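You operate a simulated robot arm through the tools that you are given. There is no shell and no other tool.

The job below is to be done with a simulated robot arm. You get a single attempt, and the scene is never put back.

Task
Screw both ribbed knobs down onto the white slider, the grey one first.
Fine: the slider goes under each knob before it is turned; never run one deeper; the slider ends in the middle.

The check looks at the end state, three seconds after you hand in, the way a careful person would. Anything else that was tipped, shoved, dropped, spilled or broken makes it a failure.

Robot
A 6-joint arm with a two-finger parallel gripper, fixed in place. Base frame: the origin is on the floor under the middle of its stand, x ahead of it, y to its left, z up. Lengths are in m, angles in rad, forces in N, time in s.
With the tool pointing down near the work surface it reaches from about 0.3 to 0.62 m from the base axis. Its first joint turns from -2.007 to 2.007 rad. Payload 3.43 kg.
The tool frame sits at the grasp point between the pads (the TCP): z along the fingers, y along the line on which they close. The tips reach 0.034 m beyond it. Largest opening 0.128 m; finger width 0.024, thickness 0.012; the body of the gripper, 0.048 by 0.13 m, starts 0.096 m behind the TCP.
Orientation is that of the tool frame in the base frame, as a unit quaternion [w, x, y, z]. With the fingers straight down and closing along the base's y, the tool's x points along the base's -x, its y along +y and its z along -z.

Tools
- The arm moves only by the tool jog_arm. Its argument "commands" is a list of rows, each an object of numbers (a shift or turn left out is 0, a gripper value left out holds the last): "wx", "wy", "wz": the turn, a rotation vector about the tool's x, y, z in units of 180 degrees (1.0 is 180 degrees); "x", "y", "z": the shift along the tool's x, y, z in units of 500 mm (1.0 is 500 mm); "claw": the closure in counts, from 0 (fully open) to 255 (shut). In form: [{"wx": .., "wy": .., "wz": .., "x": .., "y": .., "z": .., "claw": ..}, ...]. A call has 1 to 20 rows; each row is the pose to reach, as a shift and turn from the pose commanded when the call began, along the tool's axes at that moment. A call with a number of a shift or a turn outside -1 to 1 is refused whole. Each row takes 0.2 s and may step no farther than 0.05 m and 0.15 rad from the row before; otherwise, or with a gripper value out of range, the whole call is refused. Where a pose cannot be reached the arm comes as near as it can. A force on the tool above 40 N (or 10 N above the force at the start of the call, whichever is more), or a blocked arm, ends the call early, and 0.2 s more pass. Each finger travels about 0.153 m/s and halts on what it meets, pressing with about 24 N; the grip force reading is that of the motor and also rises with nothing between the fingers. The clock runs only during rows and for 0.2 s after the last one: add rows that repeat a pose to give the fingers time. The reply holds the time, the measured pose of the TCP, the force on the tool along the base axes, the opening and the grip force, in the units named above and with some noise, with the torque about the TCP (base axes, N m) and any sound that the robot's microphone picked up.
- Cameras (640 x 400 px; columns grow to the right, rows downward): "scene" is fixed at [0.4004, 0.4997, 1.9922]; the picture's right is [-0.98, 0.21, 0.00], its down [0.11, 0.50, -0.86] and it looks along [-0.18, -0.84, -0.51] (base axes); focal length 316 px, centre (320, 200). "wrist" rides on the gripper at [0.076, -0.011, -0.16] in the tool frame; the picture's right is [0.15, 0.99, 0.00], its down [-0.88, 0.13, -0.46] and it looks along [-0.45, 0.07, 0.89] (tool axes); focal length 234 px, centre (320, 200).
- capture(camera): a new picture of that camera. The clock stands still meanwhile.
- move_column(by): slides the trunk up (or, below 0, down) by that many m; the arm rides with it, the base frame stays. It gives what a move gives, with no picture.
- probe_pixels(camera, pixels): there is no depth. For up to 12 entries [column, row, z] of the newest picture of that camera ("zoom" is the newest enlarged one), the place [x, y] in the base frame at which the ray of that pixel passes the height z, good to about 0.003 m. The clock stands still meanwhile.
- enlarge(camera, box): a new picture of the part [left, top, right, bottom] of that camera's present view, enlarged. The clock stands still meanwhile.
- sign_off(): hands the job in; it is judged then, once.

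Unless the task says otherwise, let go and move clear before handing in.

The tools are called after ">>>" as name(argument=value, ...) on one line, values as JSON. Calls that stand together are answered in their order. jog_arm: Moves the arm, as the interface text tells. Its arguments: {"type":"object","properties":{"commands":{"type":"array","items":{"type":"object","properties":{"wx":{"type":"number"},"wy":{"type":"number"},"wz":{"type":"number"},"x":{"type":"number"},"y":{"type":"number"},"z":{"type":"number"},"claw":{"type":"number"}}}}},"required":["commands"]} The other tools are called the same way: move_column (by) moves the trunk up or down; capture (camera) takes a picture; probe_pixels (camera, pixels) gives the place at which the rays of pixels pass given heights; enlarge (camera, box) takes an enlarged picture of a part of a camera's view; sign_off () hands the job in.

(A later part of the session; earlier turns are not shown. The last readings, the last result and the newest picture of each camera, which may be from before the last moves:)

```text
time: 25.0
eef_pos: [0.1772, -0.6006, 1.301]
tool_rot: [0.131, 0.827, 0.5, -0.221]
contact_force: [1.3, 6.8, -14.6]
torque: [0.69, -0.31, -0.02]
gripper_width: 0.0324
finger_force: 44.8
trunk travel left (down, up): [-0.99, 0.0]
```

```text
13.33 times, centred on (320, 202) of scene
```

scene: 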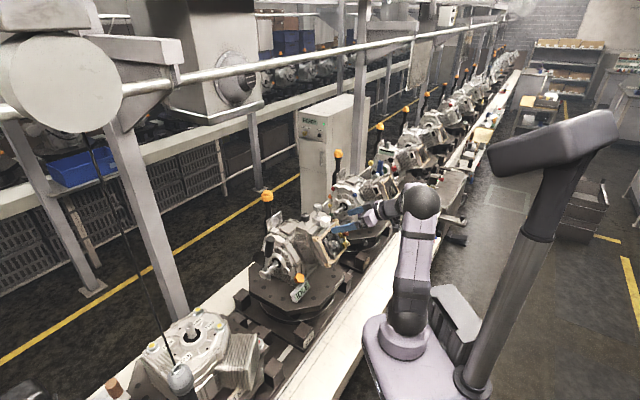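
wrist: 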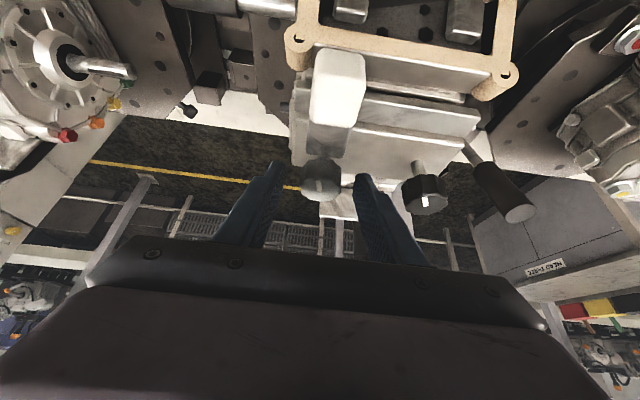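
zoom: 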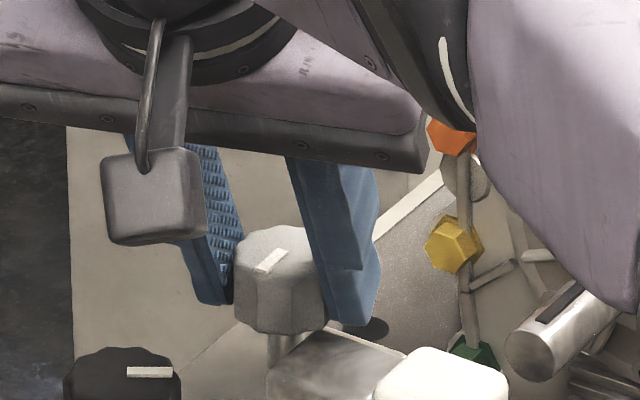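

The knob turned 97 degrees in total, but the scene zoom shows the slider was nudged about 10 mm toward the black knob: a fingertip swept against the carriage's side. I'll release, lift about 8 mm and look before going on.

>>> jog_arm(commands=[{"claw": 160}, {"claw": 150}, {"claw": 150, "x": -0.004, "z": -0.007}, {"claw": 150, "x": -0.008, "z": -0.0139}, {"claw": 150, "x": -0.03, "z": -0.052}, {"claw": 150, "x": -0.05, "z": -0.0866}])

>>> capture(camera="wrist")

>>> enlarge(camera="scene", box=[296, 193, 344, 223])

```text
time: 26.4
eef_pos: [0.1742, -0.6015, 1.3521]
tool_rot: [0.133, 0.827, 0.5, -0.222]
contact_force: [0.8, 0.4, 0.1]
torque: [-0.01, 0.01, -0.01]
gripper_width: 0.0527
finger_force: 0.0
trunk travel left (down, up): [-0.99, 0.0]
```

```text
taken
```

wrist: 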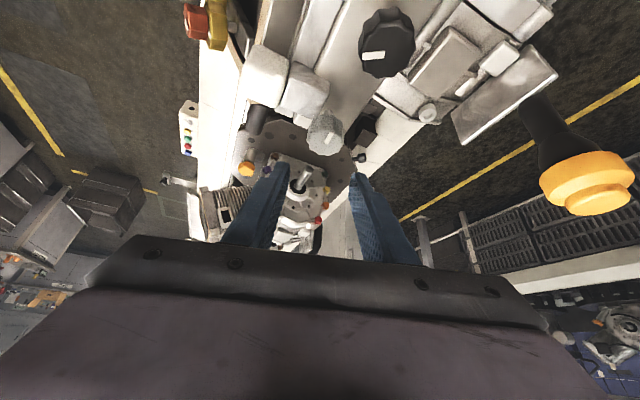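

```text
13.33 times, centred on (320, 208) of scene
```

zoom: 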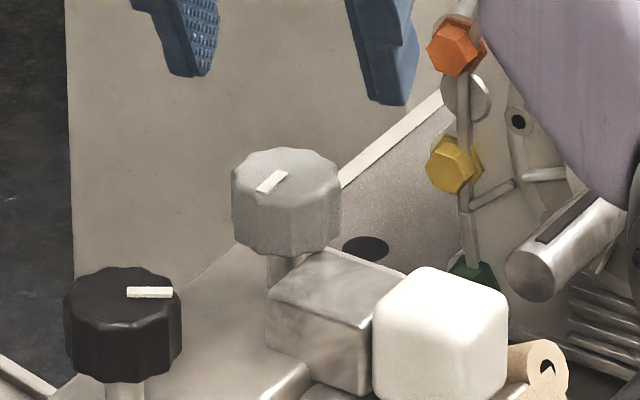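

>>> enlarge(camera="wrist", box=[240, 50, 400, 150])

>>> enlarge(camera="wrist", box=[276, 90, 356, 140])

```text
4.00 times, centred on (320, 100) of wrist
```

zoom: 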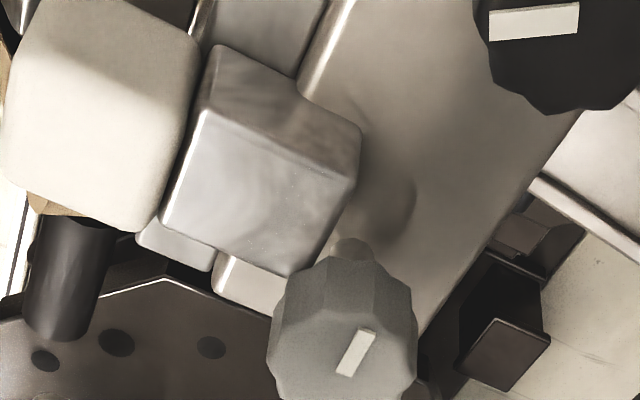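

```text
8.00 times, centred on (316, 115) of wrist
```

zoom: 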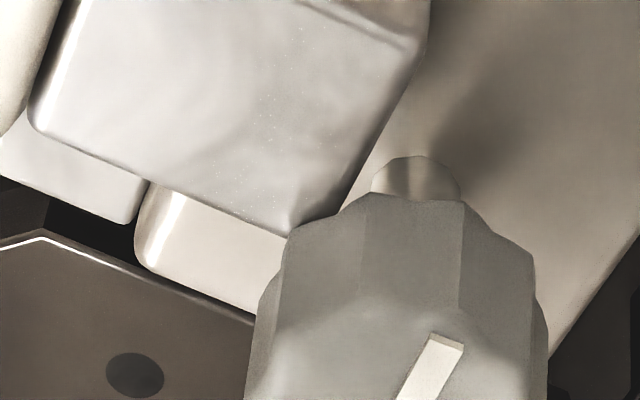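

From here the carriage's top and end faces are visible, so I can fix its top height. I'll triangulate its back corner, top at zoom (355,178) and foot at (359,130), against the scene view.

>>> probe_pixels(camera="wrist", pixels=[[328.75, 94.5, 1.26], [328.75, 94.5, 1.265], [328.75, 94.5, 1.27], [329.75, 82.5, 1.24], [329.75, 82.5, 1.245], [329.75, 82.5, 1.25], [312.5, 118.75, 1.265], [331, 135.5, 1.285], [331, 135.5, 1.29], [336.5, 62.5, 1.29]])

>>> probe_pixels(camera="scene", pixels=[[316, 215.4, 1.26], [316, 215.4, 1.265], [316, 215.4, 1.27], [316.1, 219.0, 1.24], [316.1, 219.0, 1.245], [316.1, 219.0, 1.25]])

```text
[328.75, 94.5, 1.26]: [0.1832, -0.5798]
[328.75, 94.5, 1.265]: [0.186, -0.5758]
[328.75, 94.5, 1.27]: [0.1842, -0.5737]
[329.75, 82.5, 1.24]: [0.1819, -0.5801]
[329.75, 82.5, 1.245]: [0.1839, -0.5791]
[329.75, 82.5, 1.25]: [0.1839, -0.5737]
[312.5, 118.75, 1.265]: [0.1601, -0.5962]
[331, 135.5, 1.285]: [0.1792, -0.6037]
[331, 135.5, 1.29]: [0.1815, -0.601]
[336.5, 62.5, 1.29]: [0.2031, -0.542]
```

```text
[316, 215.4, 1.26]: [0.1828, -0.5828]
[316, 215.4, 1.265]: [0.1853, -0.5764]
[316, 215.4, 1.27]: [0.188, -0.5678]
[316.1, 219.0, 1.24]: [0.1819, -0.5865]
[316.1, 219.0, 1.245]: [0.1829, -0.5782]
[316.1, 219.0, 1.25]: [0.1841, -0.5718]
```

The carriage top is at about z=1.263 against 1.269 for the knob's underside, so there should still be a gap. I want to see it directly, so I'll swing to the side with the fingers narrowed and view from low down.

>>> jog_arm(commands=[{"x": 0.045, "y": -0.023, "z": -0.021, "wx": -0.016, "wz": -0.0277}, {"x": 0.1, "y": -0.047, "z": -0.042, "wx": -0.032, "wz": -0.0554, "claw": 165}, {"x": 0.15, "y": -0.07, "z": -0.063, "wx": -0.048, "wz": -0.083, "claw": 165}, {"x": 0.1938, "y": -0.0936, "z": -0.084, "wx": -0.0639, "wz": -0.1107, "claw": 165}, {"x": 0.1938, "y": -0.0936, "z": -0.084, "wx": -0.0639, "wz": -0.1107, "claw": 165}])

>>> capture(camera="wrist")

>>> capture(camera="scene")

```text
time: 27.6
eef_pos: [0.1828, -0.4881, 1.341]
tool_rot: [0.174, 0.71, 0.655, -0.19]
contact_force: [1.2, -0.1, -0.4]
torque: [0.02, 0.01, -0.02]
gripper_width: 0.0451
finger_force: 0.0
trunk travel left (down, up): [-0.99, 0.0]
```

```text
taken
```

wrist: 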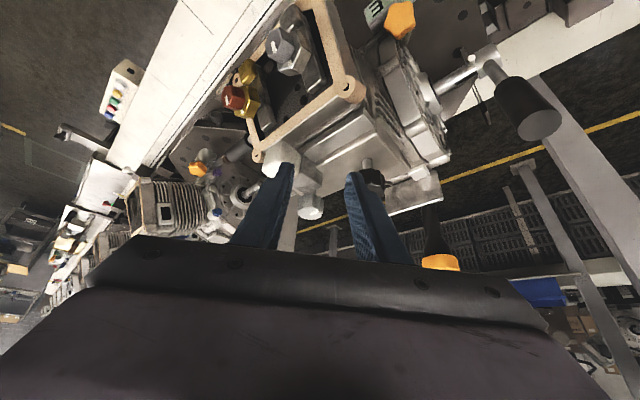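

```text
taken
```

scene: 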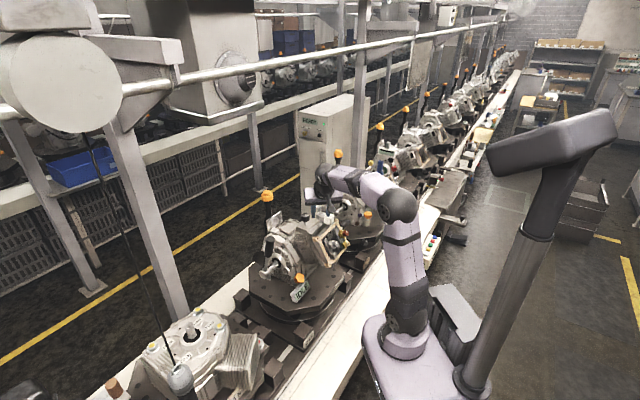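

>>> jog_arm(commands=[{"wy": -0.0417}, {"wy": -0.0833, "x": 0.0125, "z": 0.0217}, {"wy": -0.125, "x": 0.025, "z": 0.0433}, {"wy": -0.1667, "x": 0.0498, "z": 0.0866}, {"wy": -0.1667, "x": 0.0498, "z": 0.0866}])

>>> capture(camera="wrist")

>>> enlarge(camera="wrist", box=[272, 150, 368, 210])

```text
time: 28.8
eef_pos: [0.1834, -0.4849, 1.2887]
tool_rot: [0.338, 0.636, 0.588, -0.368]
contact_force: [0.1, 0.6, 0.1]
torque: [0.02, -0.01, 0.01]
gripper_width: 0.045
finger_force: 0.0
trunk travel left (down, up): [-0.99, 0.0]
```

```text
taken
```

wrist: 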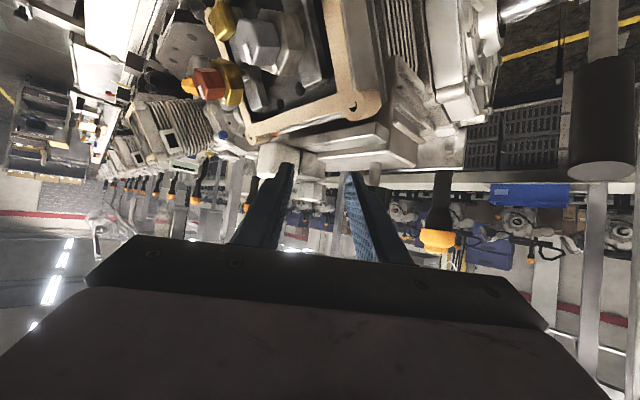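

```text
6.67 times, centred on (320, 180) of wrist
```

zoom: 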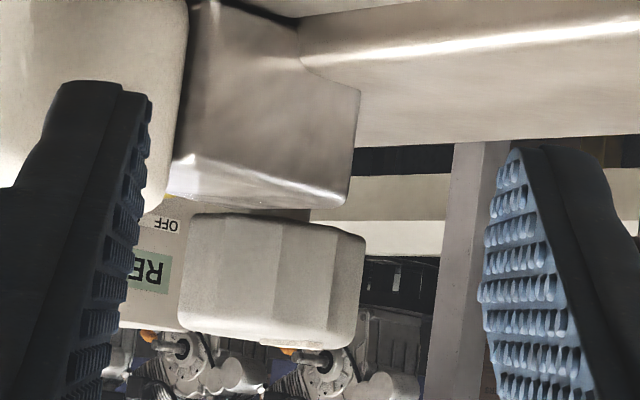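

The side view shows it clearly: the knob's underside (row 217) is still about 3.5 mm above the carriage top (row 197). The carriage's end face is right at the knob axis, so the slider has slid ~16 mm off. I'll go back up, push the slider under again, and grip the knob higher from now on.

>>> jog_arm(commands=[{"x": -0.05, "z": -0.03}, {"x": -0.1038, "z": -0.06, "wy": 0.0417}, {"x": -0.1038, "z": -0.06, "wy": 0.0833}, {"x": -0.1038, "z": -0.06, "wy": 0.125}, {"x": -0.1038, "z": -0.06, "wy": 0.1667}, {"x": -0.1038, "z": -0.06, "wy": 0.1667}])

```text
time: 30.2
eef_pos: [0.1832, -0.4863, 1.3501]
tool_rot: [0.174, 0.711, 0.655, -0.19]
contact_force: [0.3, -0.5, 0.1]
torque: [-0.02, -0.01, 0.0]
gripper_width: 0.0451
finger_force: 0.2
trunk travel left (down, up): [-0.99, 0.0]
```

>>> jog_arm(commands=[{"wx": -0.02306, "wz": -0.03993, "x": -0.0165, "y": -0.0172, "z": 0.0114, "claw": 145}, {"wx": -0.04612, "wz": -0.07986, "x": -0.033, "y": -0.0343, "z": 0.0229, "claw": 145}, {"wx": -0.06918, "wz": -0.11979, "x": -0.0495, "y": -0.0515, "z": 0.0343, "claw": 145}, {"wx": -0.09224, "wz": -0.15972, "x": -0.066, "y": -0.0687, "z": 0.0457, "claw": 145}, {"wx": -0.1153, "wz": -0.19965, "x": -0.0825, "y": -0.0858, "z": 0.0572, "claw": 145}, {"wx": -0.13836, "wz": -0.23958, "x": -0.099, "y": -0.103, "z": 0.0686, "claw": 145}, {"wx": -0.13836, "wz": -0.23958, "x": -0.099, "y": -0.103, "z": 0.0686, "claw": 145}])

>>> capture(camera="wrist")

>>> enlarge(camera="wrist", box=[240, 120, 400, 220])

```text
time: 31.8
eef_pos: [0.1261, -0.5423, 1.3458]
tool_rot: [0.239, 0.366, 0.894, -0.098]
contact_force: [0.3, -1.2, 0.0]
torque: [-0.02, 0.03, -0.01]
gripper_width: 0.0552
finger_force: 0.0
trunk travel left (down, up): [-0.99, 0.0]
```

```text
taken
```

wrist: 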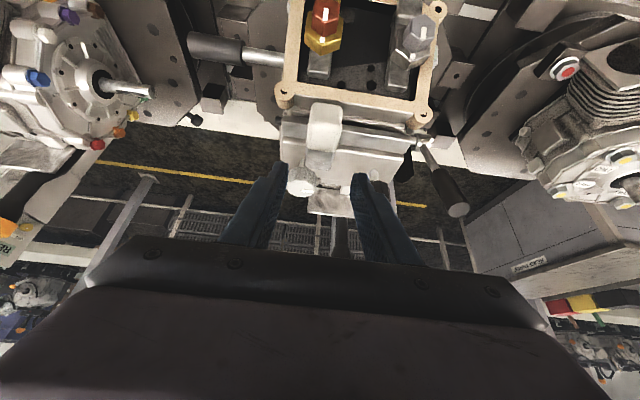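

```text
4.00 times, centred on (320, 170) of wrist
```

zoom: 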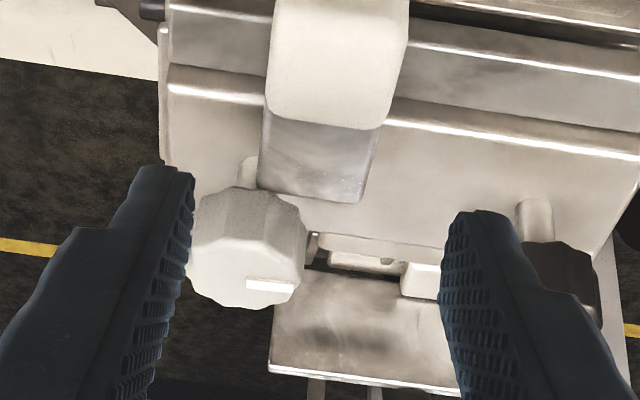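

The slider handle is lined up between the fingers (zoom column 338), and the knob's mark is at (270,285) after the turn. I'll lower over the handle, narrow the fingers, and push it back under the grey knob.

>>> jog_arm(commands=[{"x": 0.02, "z": 0.035}, {"x": 0.04, "z": 0.07}, {"x": 0.0608, "z": 0.1053}, {"x": 0.0608, "z": 0.1053, "claw": 175}, {"x": 0.0608, "z": 0.1053, "claw": 175}, {"x": 0.0608, "z": 0.1053, "y": -0.013}, {"x": 0.0608, "z": 0.1053, "y": -0.026}, {"x": 0.0608, "z": 0.1053, "y": -0.0386}, {"x": 0.0608, "z": 0.1053, "y": -0.0386}])

>>> enlarge(camera="wrist", box=[240, 130, 400, 230])

>>> enlarge(camera="scene", box=[296, 193, 344, 223])

```text
time: 33.8
eef_pos: [0.1122, -0.5558, 1.2837]
tool_rot: [0.238, 0.368, 0.893, -0.099]
contact_force: [0.3, 0.2, -0.3]
torque: [0.04, 0.03, -0.01]
gripper_width: 0.0406
finger_force: 0.1
trunk travel left (down, up): [-0.99, 0.0]
```

```text
4.00 times, centred on (320, 180) of wrist
```

zoom: 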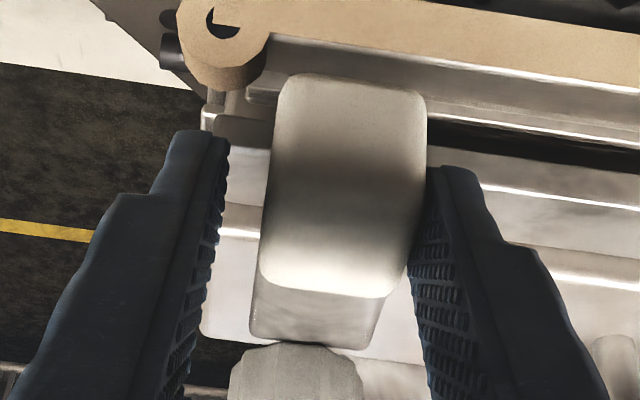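

```text
13.33 times, centred on (320, 208) of scene
```

zoom: 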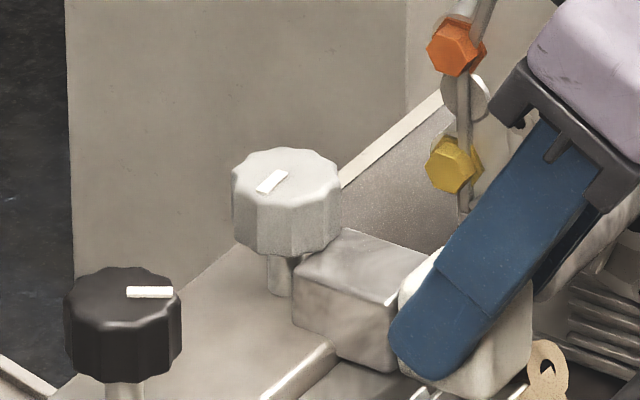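

The slider is back under the grey knob, with the block centred below the stem in the scene zoom. I'll lift off and bring the fingers around the knob again, 5 mm higher than before.

>>> jog_arm(commands=[{"x": -0.028, "z": -0.049}, {"x": -0.0563, "z": -0.0975, "claw": 140}, {"x": -0.0965, "y": 0.0024, "z": -0.0743, "claw": 140}, {"x": -0.1368, "y": 0.005, "z": -0.051, "claw": 140}, {"x": -0.177, "y": 0.0072, "z": -0.0278, "claw": 140}, {"x": -0.1607, "y": 0.0072, "z": 0.0005, "claw": 140}, {"x": -0.1443, "y": 0.0072, "z": 0.0288, "claw": 140}, {"x": -0.1443, "y": 0.0072, "z": 0.0288, "claw": 140}])

>>> enlarge(camera="wrist", box=[256, 140, 384, 220])

```text
time: 35.6
eef_pos: [0.1638, -0.6036, 1.3081]
tool_rot: [0.238, 0.368, 0.893, -0.098]
contact_force: [0.2, -0.2, -0.6]
torque: [-0.03, -0.01, -0.02]
gripper_width: 0.0581
finger_force: 0.0
trunk travel left (down, up): [-0.99, 0.0]
```

```text
5.00 times, centred on (320, 180) of wrist
```

zoom: 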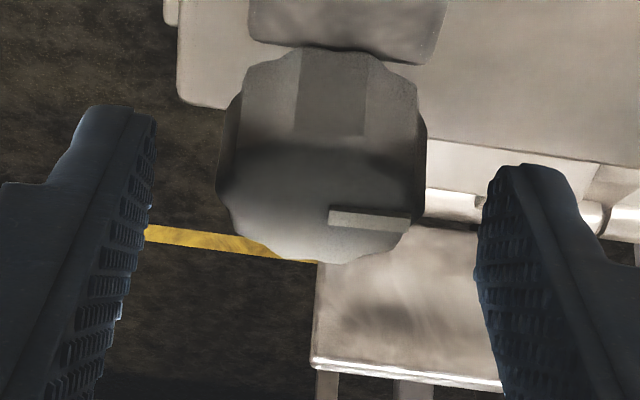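

The knob is centred between the pads again (column 322 against 315). I'll swing 28 degrees counter-clockwise and close on it.

>>> jog_arm(commands=[{"wx": -0.01944, "wz": -0.03368, "x": -0.0001, "y": -0.0024, "z": 0.0001}, {"wx": -0.03889, "wz": -0.06736, "x": -0.0005, "y": -0.0048, "z": 0.0003}, {"wx": -0.05833, "wz": -0.10104, "x": -0.0012, "y": -0.0072, "z": 0.0007}, {"wx": -0.07778, "wz": -0.13471, "x": -0.002, "y": -0.0094, "z": 0.0012}, {"wx": -0.07778, "wz": -0.13471, "x": -0.002, "y": -0.0094, "z": 0.0012, "claw": 165}, {"wx": -0.07778, "wz": -0.13471, "x": -0.002, "y": -0.0094, "z": 0.0012, "claw": 185}, {"wx": -0.07778, "wz": -0.13471, "x": -0.002, "y": -0.0094, "z": 0.0012, "claw": 200}, {"wx": -0.07778, "wz": -0.13471, "x": -0.002, "y": -0.0094, "z": 0.0012, "claw": 200}])

>>> enlarge(camera="wrist", box=[256, 140, 384, 220])

```text
time: 37.4
eef_pos: [0.1591, -0.6033, 1.3046]
tool_rot: [0.256, 0.142, 0.955, -0.038]
contact_force: [-5.6, -14.5, 1.0]
torque: [-0.36, 0.11, -0.24]
gripper_width: 0.0364
finger_force: 7.3
out of reach, approached as far as the arm can: row 4, 5, 6, 7, 8
trunk travel left (down, up): [-0.99, 0.0]
```

```text
5.00 times, centred on (320, 180) of wrist
```

zoom: 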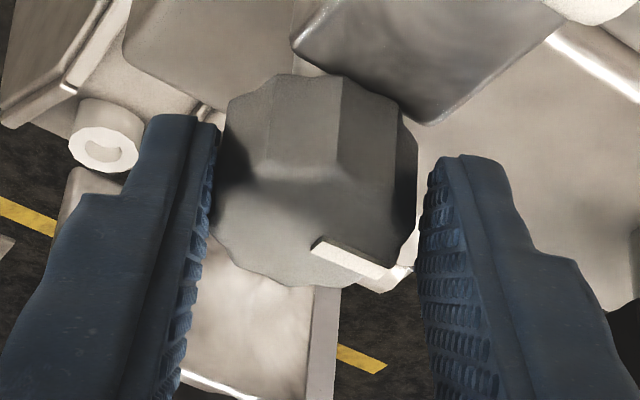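

Azimuth 163 is just past the reach limit: the arm stopped 3 mm short and the close was off-centre with 14 N of side force. I'll open, rotate back 8 degrees to a reachable pose and grip again.

>>> jog_arm(commands=[{"claw": 155}, {"claw": 155, "wx": 0.0112, "wz": 0.0195, "x": -0.0042, "y": -0.0011, "z": -0.0007}, {"claw": 155, "wx": 0.0225, "wz": 0.039, "x": -0.0084, "y": -0.0022, "z": -0.0014}, {"claw": 155, "wx": 0.0225, "wz": 0.039, "x": -0.0084, "y": -0.0022, "z": -0.0014}])

>>> enlarge(camera="wrist", box=[256, 140, 384, 220])

```text
time: 38.4
eef_pos: [0.1643, -0.6037, 1.3083]
tool_rot: [0.252, 0.21, 0.943, -0.056]
contact_force: [0.5, 0.3, -1.3]
torque: [-0.03, -0.01, -0.03]
gripper_width: 0.0503
finger_force: 0.1
trunk travel left (down, up): [-0.99, 0.0]
```

```text
5.00 times, centred on (320, 180) of wrist
```

zoom: 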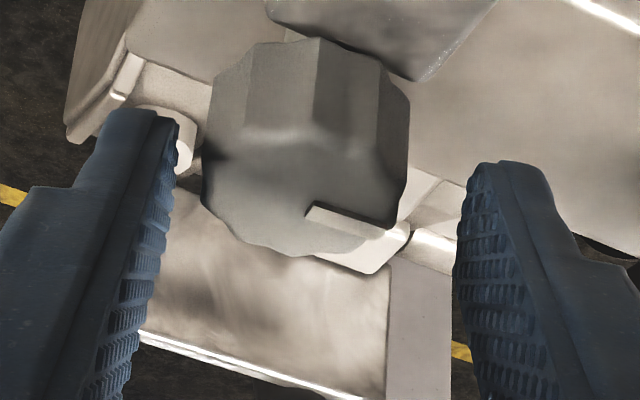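

>>> jog_arm(commands=[{"claw": 155, "y": -0.0045, "x": 0.0026, "z": -0.0015}, {"claw": 175, "y": -0.0045, "x": 0.0026, "z": -0.0015}, {"claw": 190, "y": -0.0045, "x": 0.0026, "z": -0.0015}, {"claw": 200, "y": -0.0045, "x": 0.0026, "z": -0.0015}, {"claw": 200, "y": -0.0045, "x": 0.0026, "z": -0.0015}])

>>> enlarge(camera="wrist", box=[256, 140, 384, 220])

```text
time: 39.6
eef_pos: [0.1616, -0.6054, 1.309]
tool_rot: [0.252, 0.21, 0.943, -0.056]
contact_force: [-1.6, -3.4, -0.8]
torque: [-0.38, 0.07, -0.04]
gripper_width: 0.032
finger_force: 45.0
trunk travel left (down, up): [-0.99, 0.0]
```

```text
5.00 times, centred on (320, 180) of wrist
```

zoom: 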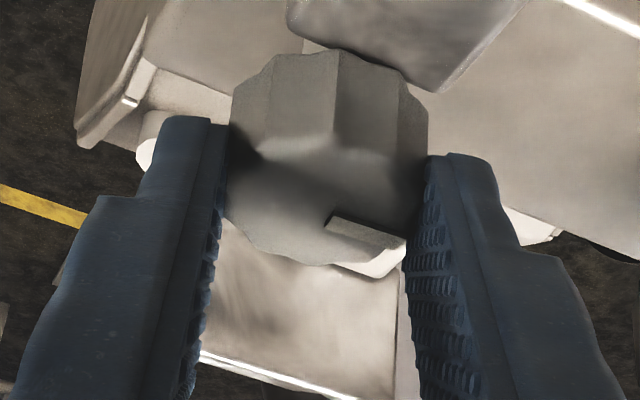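

A clean grip at 32.0 mm with about 4 N of side force. I'll turn the grey knob 97 degrees clockwise with about 1 mm of descent to follow the thread.

>>> jog_arm(commands=[{"wx": 0.02083, "wz": 0.03608, "x": 0.0, "y": 0.0026, "z": 0.0002}, {"wx": 0.04167, "wz": 0.07217, "x": -0.0004, "y": 0.0052, "z": 0.0006}, {"wx": 0.0625, "wz": 0.10825, "x": -0.0011, "y": 0.0077, "z": 0.0012}, {"wx": 0.08333, "wz": 0.14434, "x": -0.002, "y": 0.01, "z": 0.0018}, {"wx": 0.10417, "wz": 0.18042, "x": -0.0032, "y": 0.0122, "z": 0.0028}, {"wx": 0.125, "wz": 0.21651, "x": -0.0046, "y": 0.0141, "z": 0.0037}, {"wx": 0.14583, "wz": 0.25259, "x": -0.0063, "y": 0.0159, "z": 0.0048}, {"wx": 0.16667, "wz": 0.28868, "x": -0.0081, "y": 0.0173, "z": 0.006}, {"wx": 0.1875, "wz": 0.32476, "x": -0.01, "y": 0.0185, "z": 0.0074}, {"wx": 0.20833, "wz": 0.36084, "x": -0.012, "y": 0.0193, "z": 0.0087}, {"wx": 0.22917, "wz": 0.39693, "x": -0.0143, "y": 0.0198, "z": 0.0101}, {"wx": 0.25, "wz": 0.43301, "x": -0.0164, "y": 0.02, "z": 0.0116}, {"wx": 0.27083, "wz": 0.4691, "x": -0.0186, "y": 0.0198, "z": 0.013}])

>>> enlarge(camera="wrist", box=[256, 140, 384, 220])

>>> enlarge(camera="scene", box=[296, 193, 344, 223])

```text
time: 42.4
eef_pos: [0.1786, -0.6003, 1.3083]
tool_rot: [0.124, 0.846, 0.466, -0.228]
contact_force: [3.8, -3.0, 0.9]
torque: [-0.02, 0.18, 0.79]
gripper_width: 0.032
finger_force: 45.6
trunk travel left (down, up): [-0.99, 0.0]
```

```text
5.00 times, centred on (320, 180) of wrist
```

zoom: 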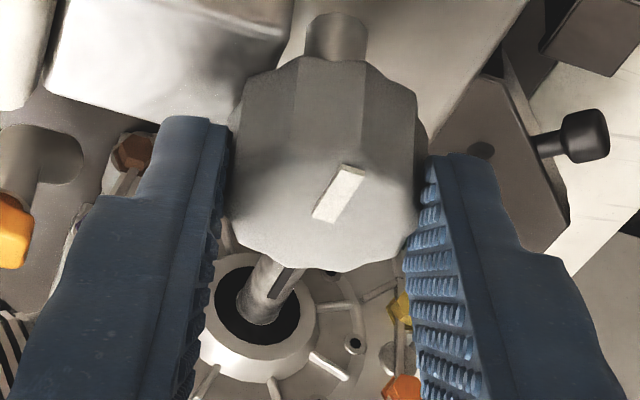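

```text
13.33 times, centred on (320, 208) of scene
```

zoom: 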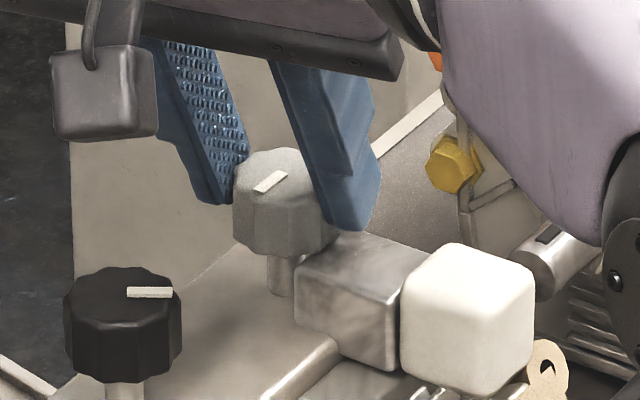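

The mark in the scene zoom is still at (270,181) while it moved relative to the fingers in the wrist view, and torque rose to 0.79 N·m. So the fingers slipped and the knob did not turn: something is stopping it. I'll release and get a low side view of the gap.

>>> jog_arm(commands=[{"claw": 165}, {"claw": 155}, {"claw": 155, "x": -0.01, "z": -0.0173}, {"claw": 155, "x": -0.03, "z": -0.052}, {"claw": 155, "x": -0.04, "z": -0.0693}])

>>> enlarge(camera="scene", box=[304, 193, 336, 213])

```text
time: 43.6
eef_pos: [0.1778, -0.5994, 1.3472]
tool_rot: [0.124, 0.847, 0.465, -0.228]
contact_force: [-0.2, 0.4, -0.2]
torque: [-0.04, -0.03, 0.01]
gripper_width: 0.0502
finger_force: 0.0
trunk travel left (down, up): [-0.99, 0.0]
```

```text
16.00 times, centred on (320, 203) of scene
```

zoom: 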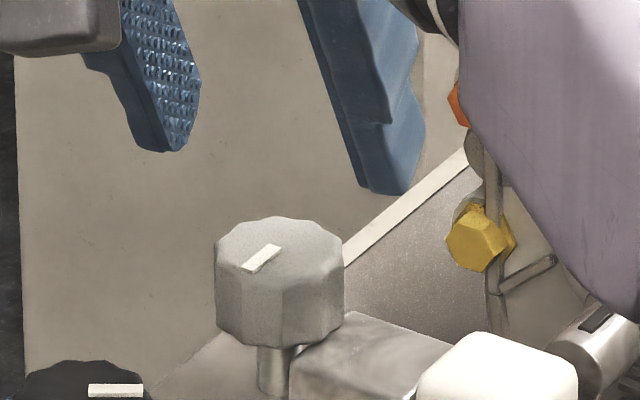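

>>> jog_arm(commands=[{"x": 0.042, "y": -0.028, "z": -0.026, "wx": -0.019, "wz": -0.033, "claw": 165}, {"x": 0.084, "y": -0.056, "z": -0.052, "wx": -0.038, "wz": -0.066, "claw": 165}, {"x": 0.126, "y": -0.084, "z": -0.078, "wx": -0.057, "wz": -0.099, "claw": 165}, {"x": 0.1676, "y": -0.1118, "z": -0.1036, "wx": -0.0761, "wz": -0.1318, "claw": 165}, {"x": 0.1676, "y": -0.1118, "z": -0.1036, "wx": -0.0761, "wz": -0.1318, "claw": 165}])

>>> jog_arm(commands=[{"wy": -0.0417}, {"wy": -0.0833, "x": 0.0125, "z": 0.0217}, {"wy": -0.125, "x": 0.025, "z": 0.0433}, {"wy": -0.1667, "x": 0.054, "z": 0.0935}, {"wy": -0.1667, "x": 0.054, "z": 0.0935}])

>>> enlarge(camera="wrist", box=[272, 150, 368, 210])

>>> enlarge(camera="wrist", box=[286, 158, 334, 188])

```text
time: 44.8
eef_pos: [0.1815, -0.4884, 1.3492]
tool_rot: [0.172, 0.713, 0.653, -0.192]
contact_force: [0.0, 0.0, 0.0]
torque: [0.01, -0.02, -0.02]
gripper_width: 0.0454
finger_force: 0.1
trunk travel left (down, up): [-0.99, 0.0]
```

```text
time: 46.0
eef_pos: [0.1817, -0.4855, 1.2946]
tool_rot: [0.336, 0.639, 0.585, -0.369]
contact_force: [-1.1, 0.1, 0.0]
torque: [0.03, -0.01, -0.03]
gripper_width: 0.0453
finger_force: 0.1
trunk travel left (down, up): [-0.99, 0.0]
```

```text
6.67 times, centred on (320, 180) of wrist
```

zoom: 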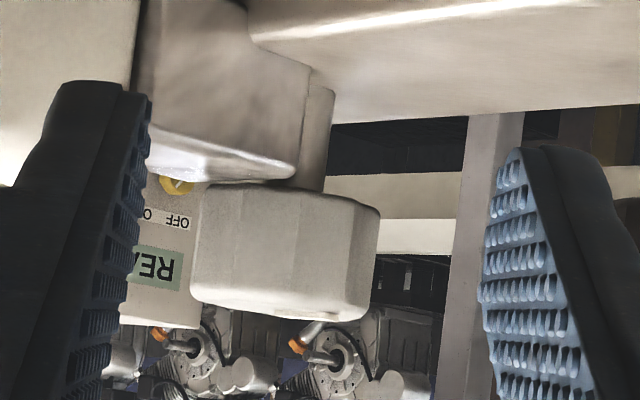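

```text
13.33 times, centred on (310, 173) of wrist
```

zoom: 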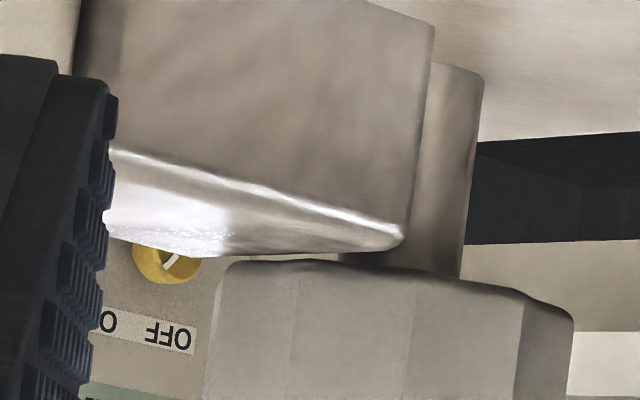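

The close side view still shows a sliver of light, roughly 2 mm, between the knob rim (row 262) and the carriage top (row 246), and the knob's height hasn't changed. I'll go back, grip again and test whether it turns freely each way in small steps.

>>> jog_arm(commands=[{"x": -0.05, "z": -0.03}, {"x": -0.0951, "z": -0.0551, "wy": 0.0417}, {"x": -0.0951, "z": -0.0551, "wy": 0.0833}, {"x": -0.0951, "z": -0.0551, "wy": 0.125}, {"x": -0.0951, "z": -0.0551, "wy": 0.1667}, {"x": -0.0951, "z": -0.0551, "wy": 0.1667}])

```text
time: 47.4
eef_pos: [0.1822, -0.4845, 1.3505]
tool_rot: [0.173, 0.712, 0.653, -0.191]
contact_force: [-0.1, 0.7, 0.2]
torque: [0.0, -0.01, -0.02]
gripper_width: 0.0449
finger_force: 0.0
trunk travel left (down, up): [-0.99, 0.0]
```

>>> jog_arm(commands=[{"wx": -0.01852, "wz": -0.03208, "x": -0.0641, "y": -0.0025, "z": 0.0436, "claw": 145}, {"wx": -0.03704, "wz": -0.06415, "x": -0.1283, "y": -0.005, "z": 0.0872, "claw": 145}, {"wx": -0.05556, "wz": -0.09623, "x": -0.1924, "y": -0.0074, "z": 0.1308, "claw": 145}, {"wx": -0.05556, "wz": -0.09623, "x": -0.1745, "y": -0.0074, "z": 0.1618, "claw": 145}, {"wx": -0.05556, "wz": -0.09623, "x": -0.1567, "y": -0.0074, "z": 0.1926, "claw": 145}, {"wx": -0.05556, "wz": -0.09623, "x": -0.1567, "y": -0.0074, "z": 0.1926, "claw": 145}])

>>> enlarge(camera="wrist", box=[256, 140, 384, 220])

```text
time: 48.8
eef_pos: [0.1693, -0.6003, 1.3071]
tool_rot: [0.205, 0.588, 0.767, -0.158]
contact_force: [0.4, -0.3, -0.2]
torque: [-0.02, 0.02, 0.02]
gripper_width: 0.0551
finger_force: 0.0
trunk travel left (down, up): [-0.99, 0.0]
```

```text
5.00 times, centred on (320, 180) of wrist
```

zoom: 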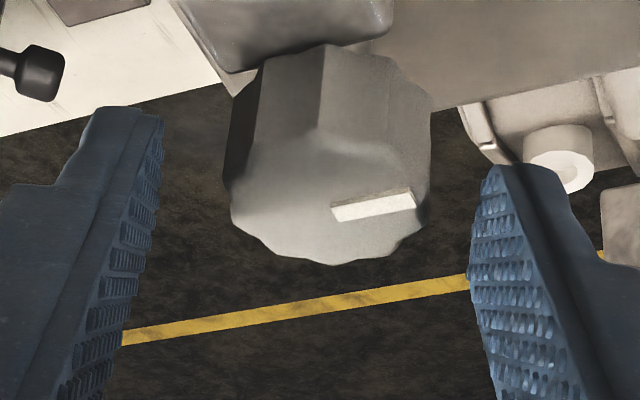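

My four grips pin the knob axis at (0.1722,-0.6101), and the tool is centred on that. I'll close and try a 15 degree counter-clockwise turn.

>>> jog_arm(commands=[{"claw": 170}, {"claw": 190}, {"claw": 200}, {"claw": 200}, {"claw": 200, "wx": -0.02083, "wz": -0.03608, "x": -0.0001, "y": -0.0026, "z": 0.0001}, {"claw": 200, "wx": -0.04167, "wz": -0.07217, "x": -0.0006, "y": -0.0052, "z": 0.0003}])

>>> enlarge(camera="wrist", box=[256, 140, 384, 220])

>>> enlarge(camera="scene", box=[304, 193, 336, 213])

```text
time: 50.2
eef_pos: [0.168, -0.6022, 1.3074]
tool_rot: [0.224, 0.484, 0.836, -0.131]
contact_force: [4.9, -1.1, 5.4]
torque: [1.0, -0.29, 0.05]
gripper_width: 0.0329
finger_force: 45.1
trunk travel left (down, up): [-0.99, 0.0]
```

```text
5.00 times, centred on (320, 180) of wrist
```

zoom: 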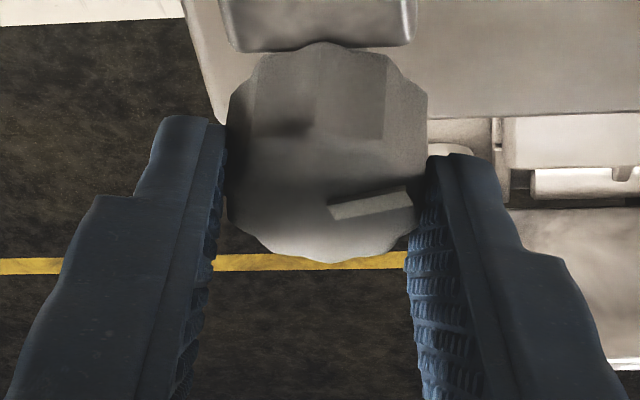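

```text
16.00 times, centred on (320, 203) of scene
```

zoom: 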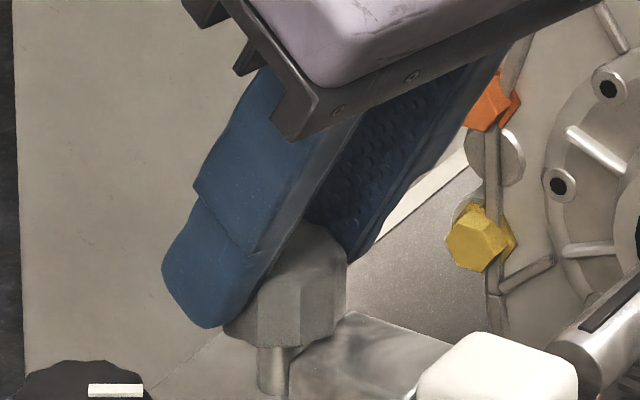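

Counter-clockwise it turned freely with the fingers (torque 0.05 N·m), so only clockwise is blocked. I'll turn back 15 degrees to the same angle, then 8 degrees beyond, to feel exactly where it stops.

>>> jog_arm(commands=[{"claw": 200, "wx": 0.02083, "wz": 0.03608, "x": -0.0001, "y": 0.0026, "z": 0.0001}, {"claw": 200, "wx": 0.03333, "wz": 0.05773, "x": -0.0004, "y": 0.0042, "z": 0.0002}, {"claw": 200, "wx": 0.03333, "wz": 0.05773, "x": -0.0004, "y": 0.0042, "z": 0.0002}])

>>> jog_arm(commands=[{"claw": 200, "wx": 0.01389, "wz": 0.02406, "x": 0.0, "y": 0.0017, "z": 0.0}, {"claw": 200, "wx": 0.01389, "wz": 0.02406, "x": 0.0, "y": 0.0017, "z": 0.0}])

>>> jog_arm(commands=[{"claw": 200, "wx": 0.01389, "wz": 0.02406, "x": 0.0, "y": 0.0017, "z": 0.0}, {"claw": 200, "wx": 0.01389, "wz": 0.02406, "x": 0.0, "y": 0.0017, "z": 0.0}])

>>> enlarge(camera="wrist", box=[256, 140, 384, 220])

```text
time: 51.0
eef_pos: [0.1684, -0.6018, 1.3071]
tool_rot: [0.209, 0.568, 0.781, -0.153]
contact_force: [2.6, 0.6, 4.4]
torque: [-0.01, -0.43, 0.0]
gripper_width: 0.0326
finger_force: 44.7
trunk travel left (down, up): [-0.99, 0.0]
```

```text
time: 51.6
eef_pos: [0.1696, -0.6019, 1.3064]
tool_rot: [0.202, 0.601, 0.756, -0.162]
contact_force: [2.8, -1.2, 5.4]
torque: [0.25, -0.3, 0.5]
gripper_width: 0.0327
finger_force: 45.1
trunk travel left (down, up): [-0.99, 0.0]
```

```text
time: 52.2
eef_pos: [0.1702, -0.5999, 1.3068]
tool_rot: [0.194, 0.635, 0.728, -0.17]
contact_force: [3.9, 2.6, 4.2]
torque: [0.37, -0.44, 0.36]
gripper_width: 0.0324
finger_force: 45.6
trunk travel left (down, up): [-0.99, 0.0]
```

```text
5.00 times, centred on (320, 180) of wrist
```

zoom: 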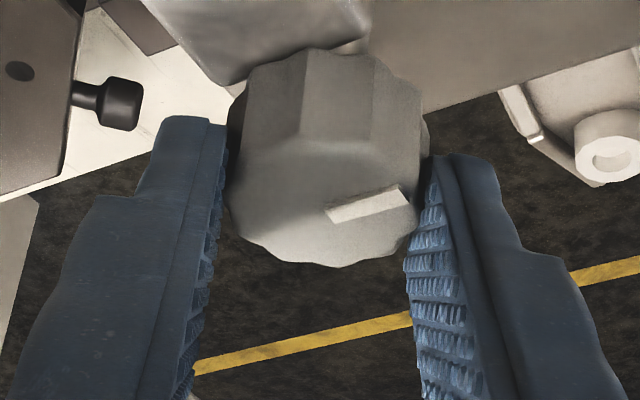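

It blocks again at exactly the same angle: torque jumps from 0 to 0.5 N·m and the fingers slip slightly on the ribs. So the grey knob has met something firm. I'll release, rise clear and zoom hard on the knob and carriage to judge the contact.

>>> jog_arm(commands=[{"claw": 170}, {"claw": 150}, {"claw": 150, "x": -0.01, "z": -0.0173}, {"claw": 150, "x": -0.03, "z": -0.052}, {"claw": 150, "x": -0.045, "z": -0.078}])

>>> enlarge(camera="scene", box=[308, 200, 332, 215])

>>> enlarge(camera="scene", box=[312, 205, 328, 215])

>>> enlarge(camera="wrist", box=[280, 80, 376, 140])

```text
time: 53.4
eef_pos: [0.1681, -0.6017, 1.3509]
tool_rot: [0.194, 0.634, 0.729, -0.171]
contact_force: [-0.2, -1.0, -0.9]
torque: [0.01, -0.02, 0.01]
gripper_width: 0.0532
finger_force: 0.1
trunk travel left (down, up): [-0.99, 0.0]
```

```text
16.00 times, centred on (320, 208) of scene
```

zoom: 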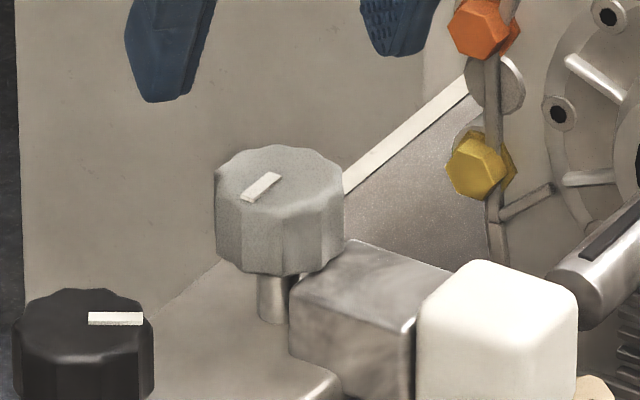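

```text
16.00 times, centred on (320, 210) of scene
```

zoom: 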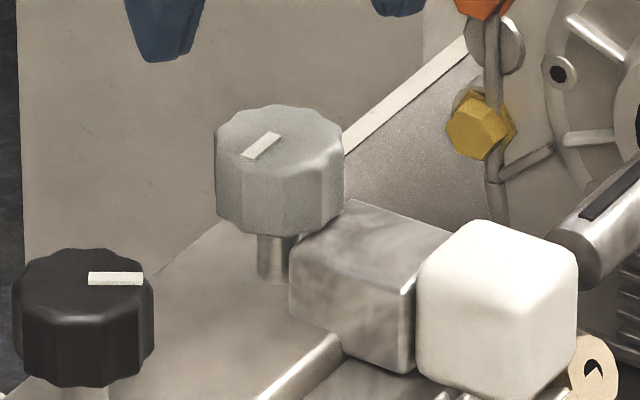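

```text
6.67 times, centred on (328, 110) of wrist
```

zoom: 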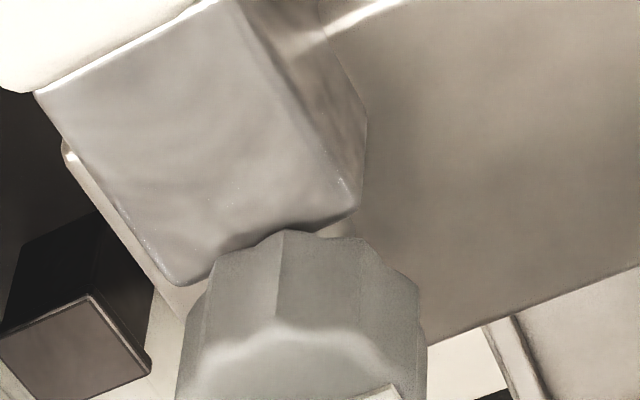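

The knob and carriage now meet with a dark contact line at scene zoom (325,215), and the scene zooms show the knob about 4 mm lower than at the start. It can't go further with the slider under it, so the grey knob is seated. Next I'll return to the white block to move the slider to the black knob.

>>> jog_arm(commands=[{"wx": -0.02061, "wz": -0.0357, "x": 0.0204, "y": -0.0181, "z": -0.009, "claw": 145}, {"wx": -0.04122, "wz": -0.0714, "x": 0.0409, "y": -0.0362, "z": -0.0181, "claw": 145}, {"wx": -0.06183, "wz": -0.1071, "x": 0.0613, "y": -0.0544, "z": -0.0271, "claw": 145}, {"wx": -0.08244, "wz": -0.1428, "x": 0.0818, "y": -0.0725, "z": -0.0362, "claw": 145}, {"wx": -0.10305, "wz": -0.1785, "x": 0.1022, "y": -0.0906, "z": -0.0452, "claw": 145}, {"wx": -0.10305, "wz": -0.1785, "x": 0.1222, "y": -0.0906, "z": -0.0106, "claw": 145}, {"wx": -0.10305, "wz": -0.1785, "x": 0.1422, "y": -0.0906, "z": 0.024, "claw": 145}, {"wx": -0.10305, "wz": -0.1785, "x": 0.1622, "y": -0.0906, "z": 0.0587, "claw": 145}, {"wx": -0.10305, "wz": -0.1785, "x": 0.1622, "y": -0.0906, "z": 0.0587, "claw": 145}])

>>> enlarge(camera="wrist", box=[240, 130, 400, 230])

```text
time: 55.4
eef_pos: [0.1175, -0.5527, 1.2851]
tool_rot: [0.239, 0.369, 0.893, -0.098]
contact_force: [-0.1, -0.9, 0.1]
torque: [0.02, 0.0, -0.01]
gripper_width: 0.0551
finger_force: 0.0
trunk travel left (down, up): [-0.99, 0.0]
```

```text
4.00 times, centred on (320, 180) of wrist
```

zoom: 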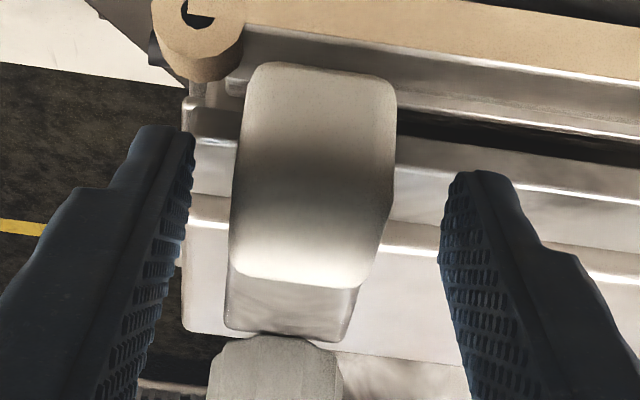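

The fingers straddle the block again. I'll narrow them and first push it only about 5 mm toward the black knob, to feel whether the seated grey knob is clamping it.

>>> jog_arm(commands=[{"claw": 175}, {"claw": 175}, {"claw": 175, "y": 0.008}, {"claw": 175, "y": 0.016}])

>>> enlarge(camera="wrist", box=[240, 130, 400, 230])

```text
time: 56.4
eef_pos: [0.1235, -0.5463, 1.2842]
tool_rot: [0.238, 0.369, 0.893, -0.098]
contact_force: [-0.7, -1.1, -0.3]
torque: [0.0, 0.01, -0.01]
gripper_width: 0.0411
finger_force: 0.6
trunk travel left (down, up): [-0.99, 0.0]
```

```text
4.00 times, centred on (320, 180) of wrist
```

zoom: 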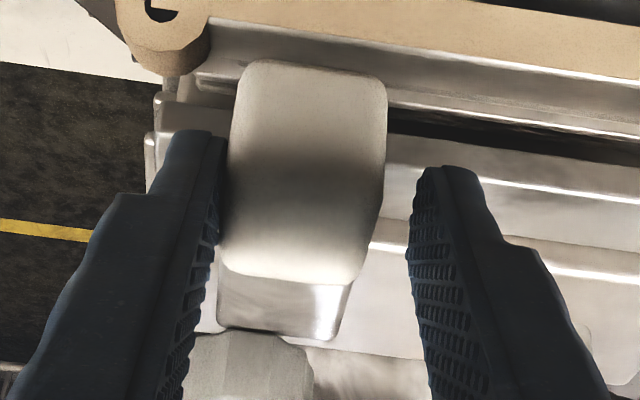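

The block slides freely (about 1 N), so it isn't jammed. I'll push it on by 84 mm until it sits under the black knob.

>>> jog_arm(commands=[{"claw": 175, "y": 0.02}, {"claw": 175, "y": 0.04}, {"claw": 175, "y": 0.06}, {"claw": 175, "y": 0.08}, {"claw": 175, "y": 0.1}, {"claw": 175, "y": 0.12}, {"claw": 175, "y": 0.14}, {"claw": 175, "y": 0.155}, {"claw": 175, "y": 0.168}, {"claw": 175, "y": 0.168}])

>>> capture(camera="wrist")

>>> enlarge(camera="wrist", box=[240, 130, 400, 230])

>>> enlarge(camera="scene", box=[290, 195, 338, 225])

```text
time: 58.6
eef_pos: [0.183, -0.4872, 1.2845]
tool_rot: [0.239, 0.37, 0.893, -0.098]
contact_force: [-0.3, -0.4, -0.5]
torque: [-0.04, 0.01, -0.02]
gripper_width: 0.0405
finger_force: 0.5
trunk travel left (down, up): [-0.99, 0.0]
```

```text
taken
```

wrist: 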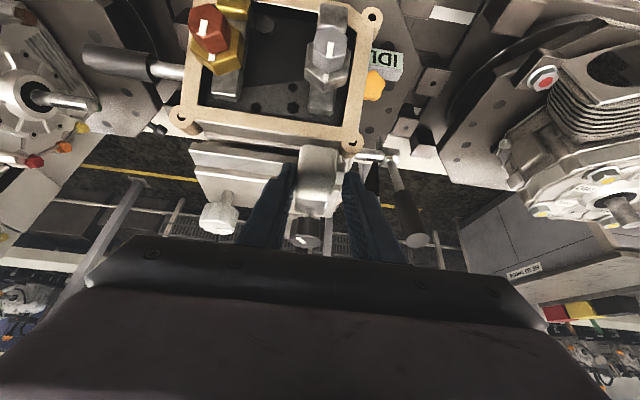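

```text
4.00 times, centred on (320, 180) of wrist
```

zoom: 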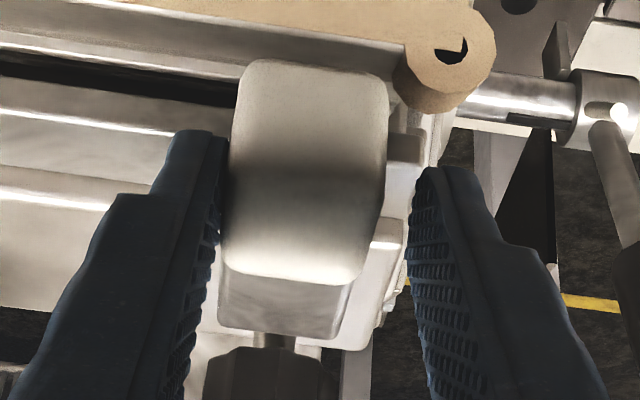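

```text
13.33 times, centred on (314, 210) of scene
```

zoom: 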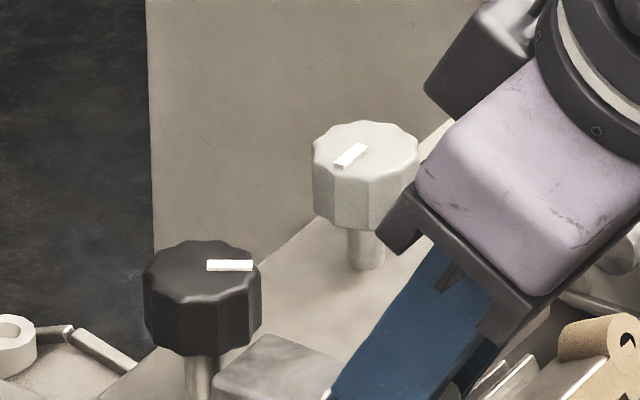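

The carriage is now centred under the black knob: stem at zoom (280,340), block 218–352. I'll lift off, move over the black knob and lower the open fingers around it at the higher grip height.

>>> jog_arm(commands=[{"x": -0.0278, "z": -0.048}, {"x": -0.0555, "z": -0.0961, "claw": 140}, {"x": -0.0955, "y": -0.003, "z": -0.073, "claw": 140}, {"x": -0.1355, "y": -0.006, "z": -0.0499, "claw": 140}, {"x": -0.1755, "y": -0.009, "z": -0.0268, "claw": 140}, {"x": -0.159, "y": -0.009, "z": 0.0015, "claw": 140}, {"x": -0.1428, "y": -0.009, "z": 0.0298, "claw": 140}, {"x": -0.1428, "y": -0.009, "z": 0.0298, "claw": 140}])

>>> capture(camera="wrist")

>>> enlarge(camera="wrist", box=[256, 140, 384, 220])

>>> enlarge(camera="scene", box=[290, 195, 338, 225])

```text
time: 60.4
eef_pos: [0.2275, -0.542, 1.3076]
tool_rot: [0.238, 0.369, 0.893, -0.098]
contact_force: [0.6, -0.8, -1.2]
torque: [0.02, 0.03, 0.01]
gripper_width: 0.0574
finger_force: 0.0
trunk travel left (down, up): [-0.99, 0.0]
```

```text
taken
```

wrist: 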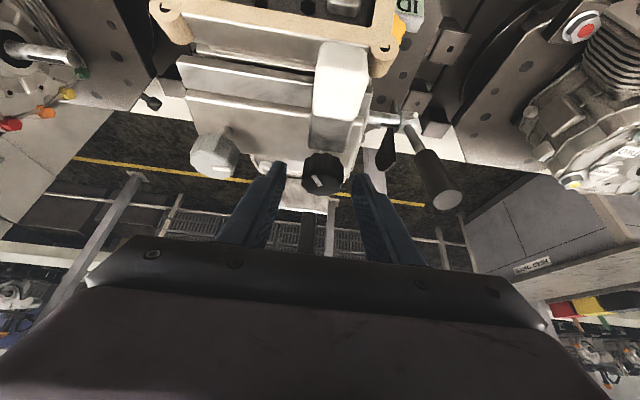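

```text
5.00 times, centred on (320, 180) of wrist
```

zoom: 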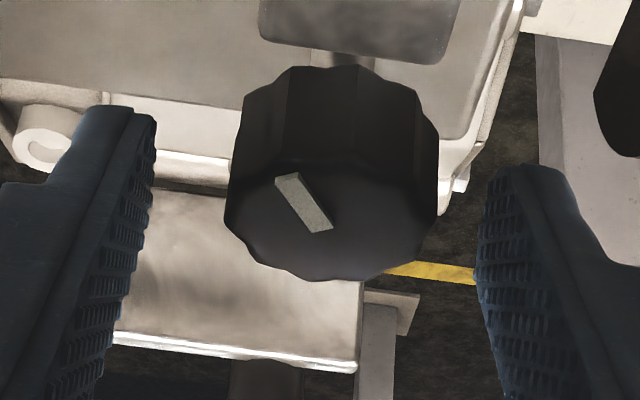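

```text
13.33 times, centred on (314, 210) of scene
```

zoom: 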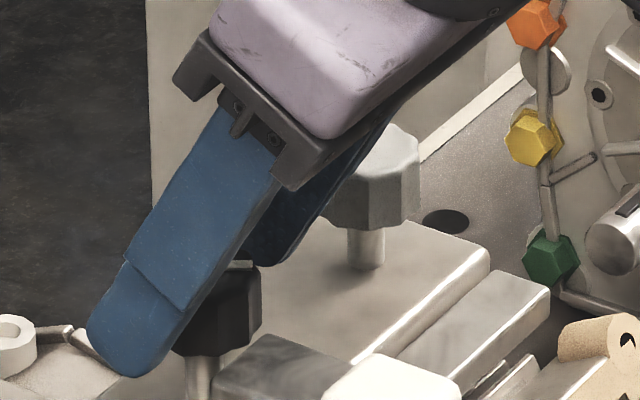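

The black knob is between the pads but about 2.5 mm toward the right one (knob centre column 332 against 315). I'll correct that, swing 30 degrees counter-clockwise and close on it.

>>> jog_arm(commands=[{"y": 0.005}, {"wx": -0.02083, "wz": -0.03608, "x": -0.0001, "y": 0.0024, "z": 0.0001}, {"wx": -0.04167, "wz": -0.07217, "x": -0.0006, "y": -0.0002, "z": 0.0003}, {"wx": -0.0625, "wz": -0.10825, "x": -0.0013, "y": -0.0027, "z": 0.0008}, {"wx": -0.08333, "wz": -0.14434, "x": -0.0023, "y": -0.005, "z": 0.0013}, {"wx": -0.08333, "wz": -0.14434, "x": -0.0023, "y": -0.005, "z": 0.0013}])

>>> enlarge(camera="wrist", box=[256, 140, 384, 220])

```text
time: 61.8
eef_pos: [0.2269, -0.542, 1.3103]
tool_rot: [0.255, 0.126, 0.958, -0.033]
contact_force: [0.3, 1.3, 0.2]
torque: [-0.04, 0.0, -0.02]
gripper_width: 0.0576
finger_force: 0.1
trunk travel left (down, up): [-0.99, 0.0]
```

```text
5.00 times, centred on (320, 180) of wrist
```

zoom: 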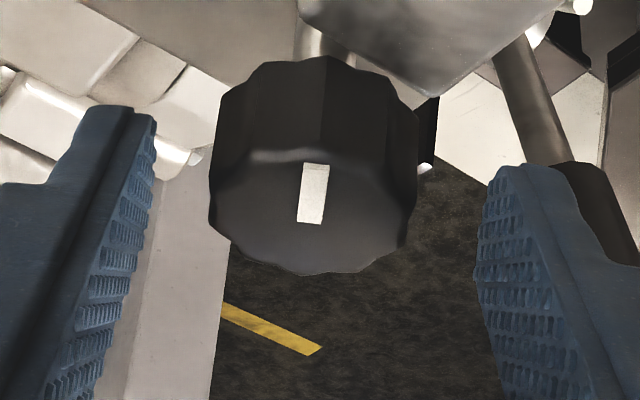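

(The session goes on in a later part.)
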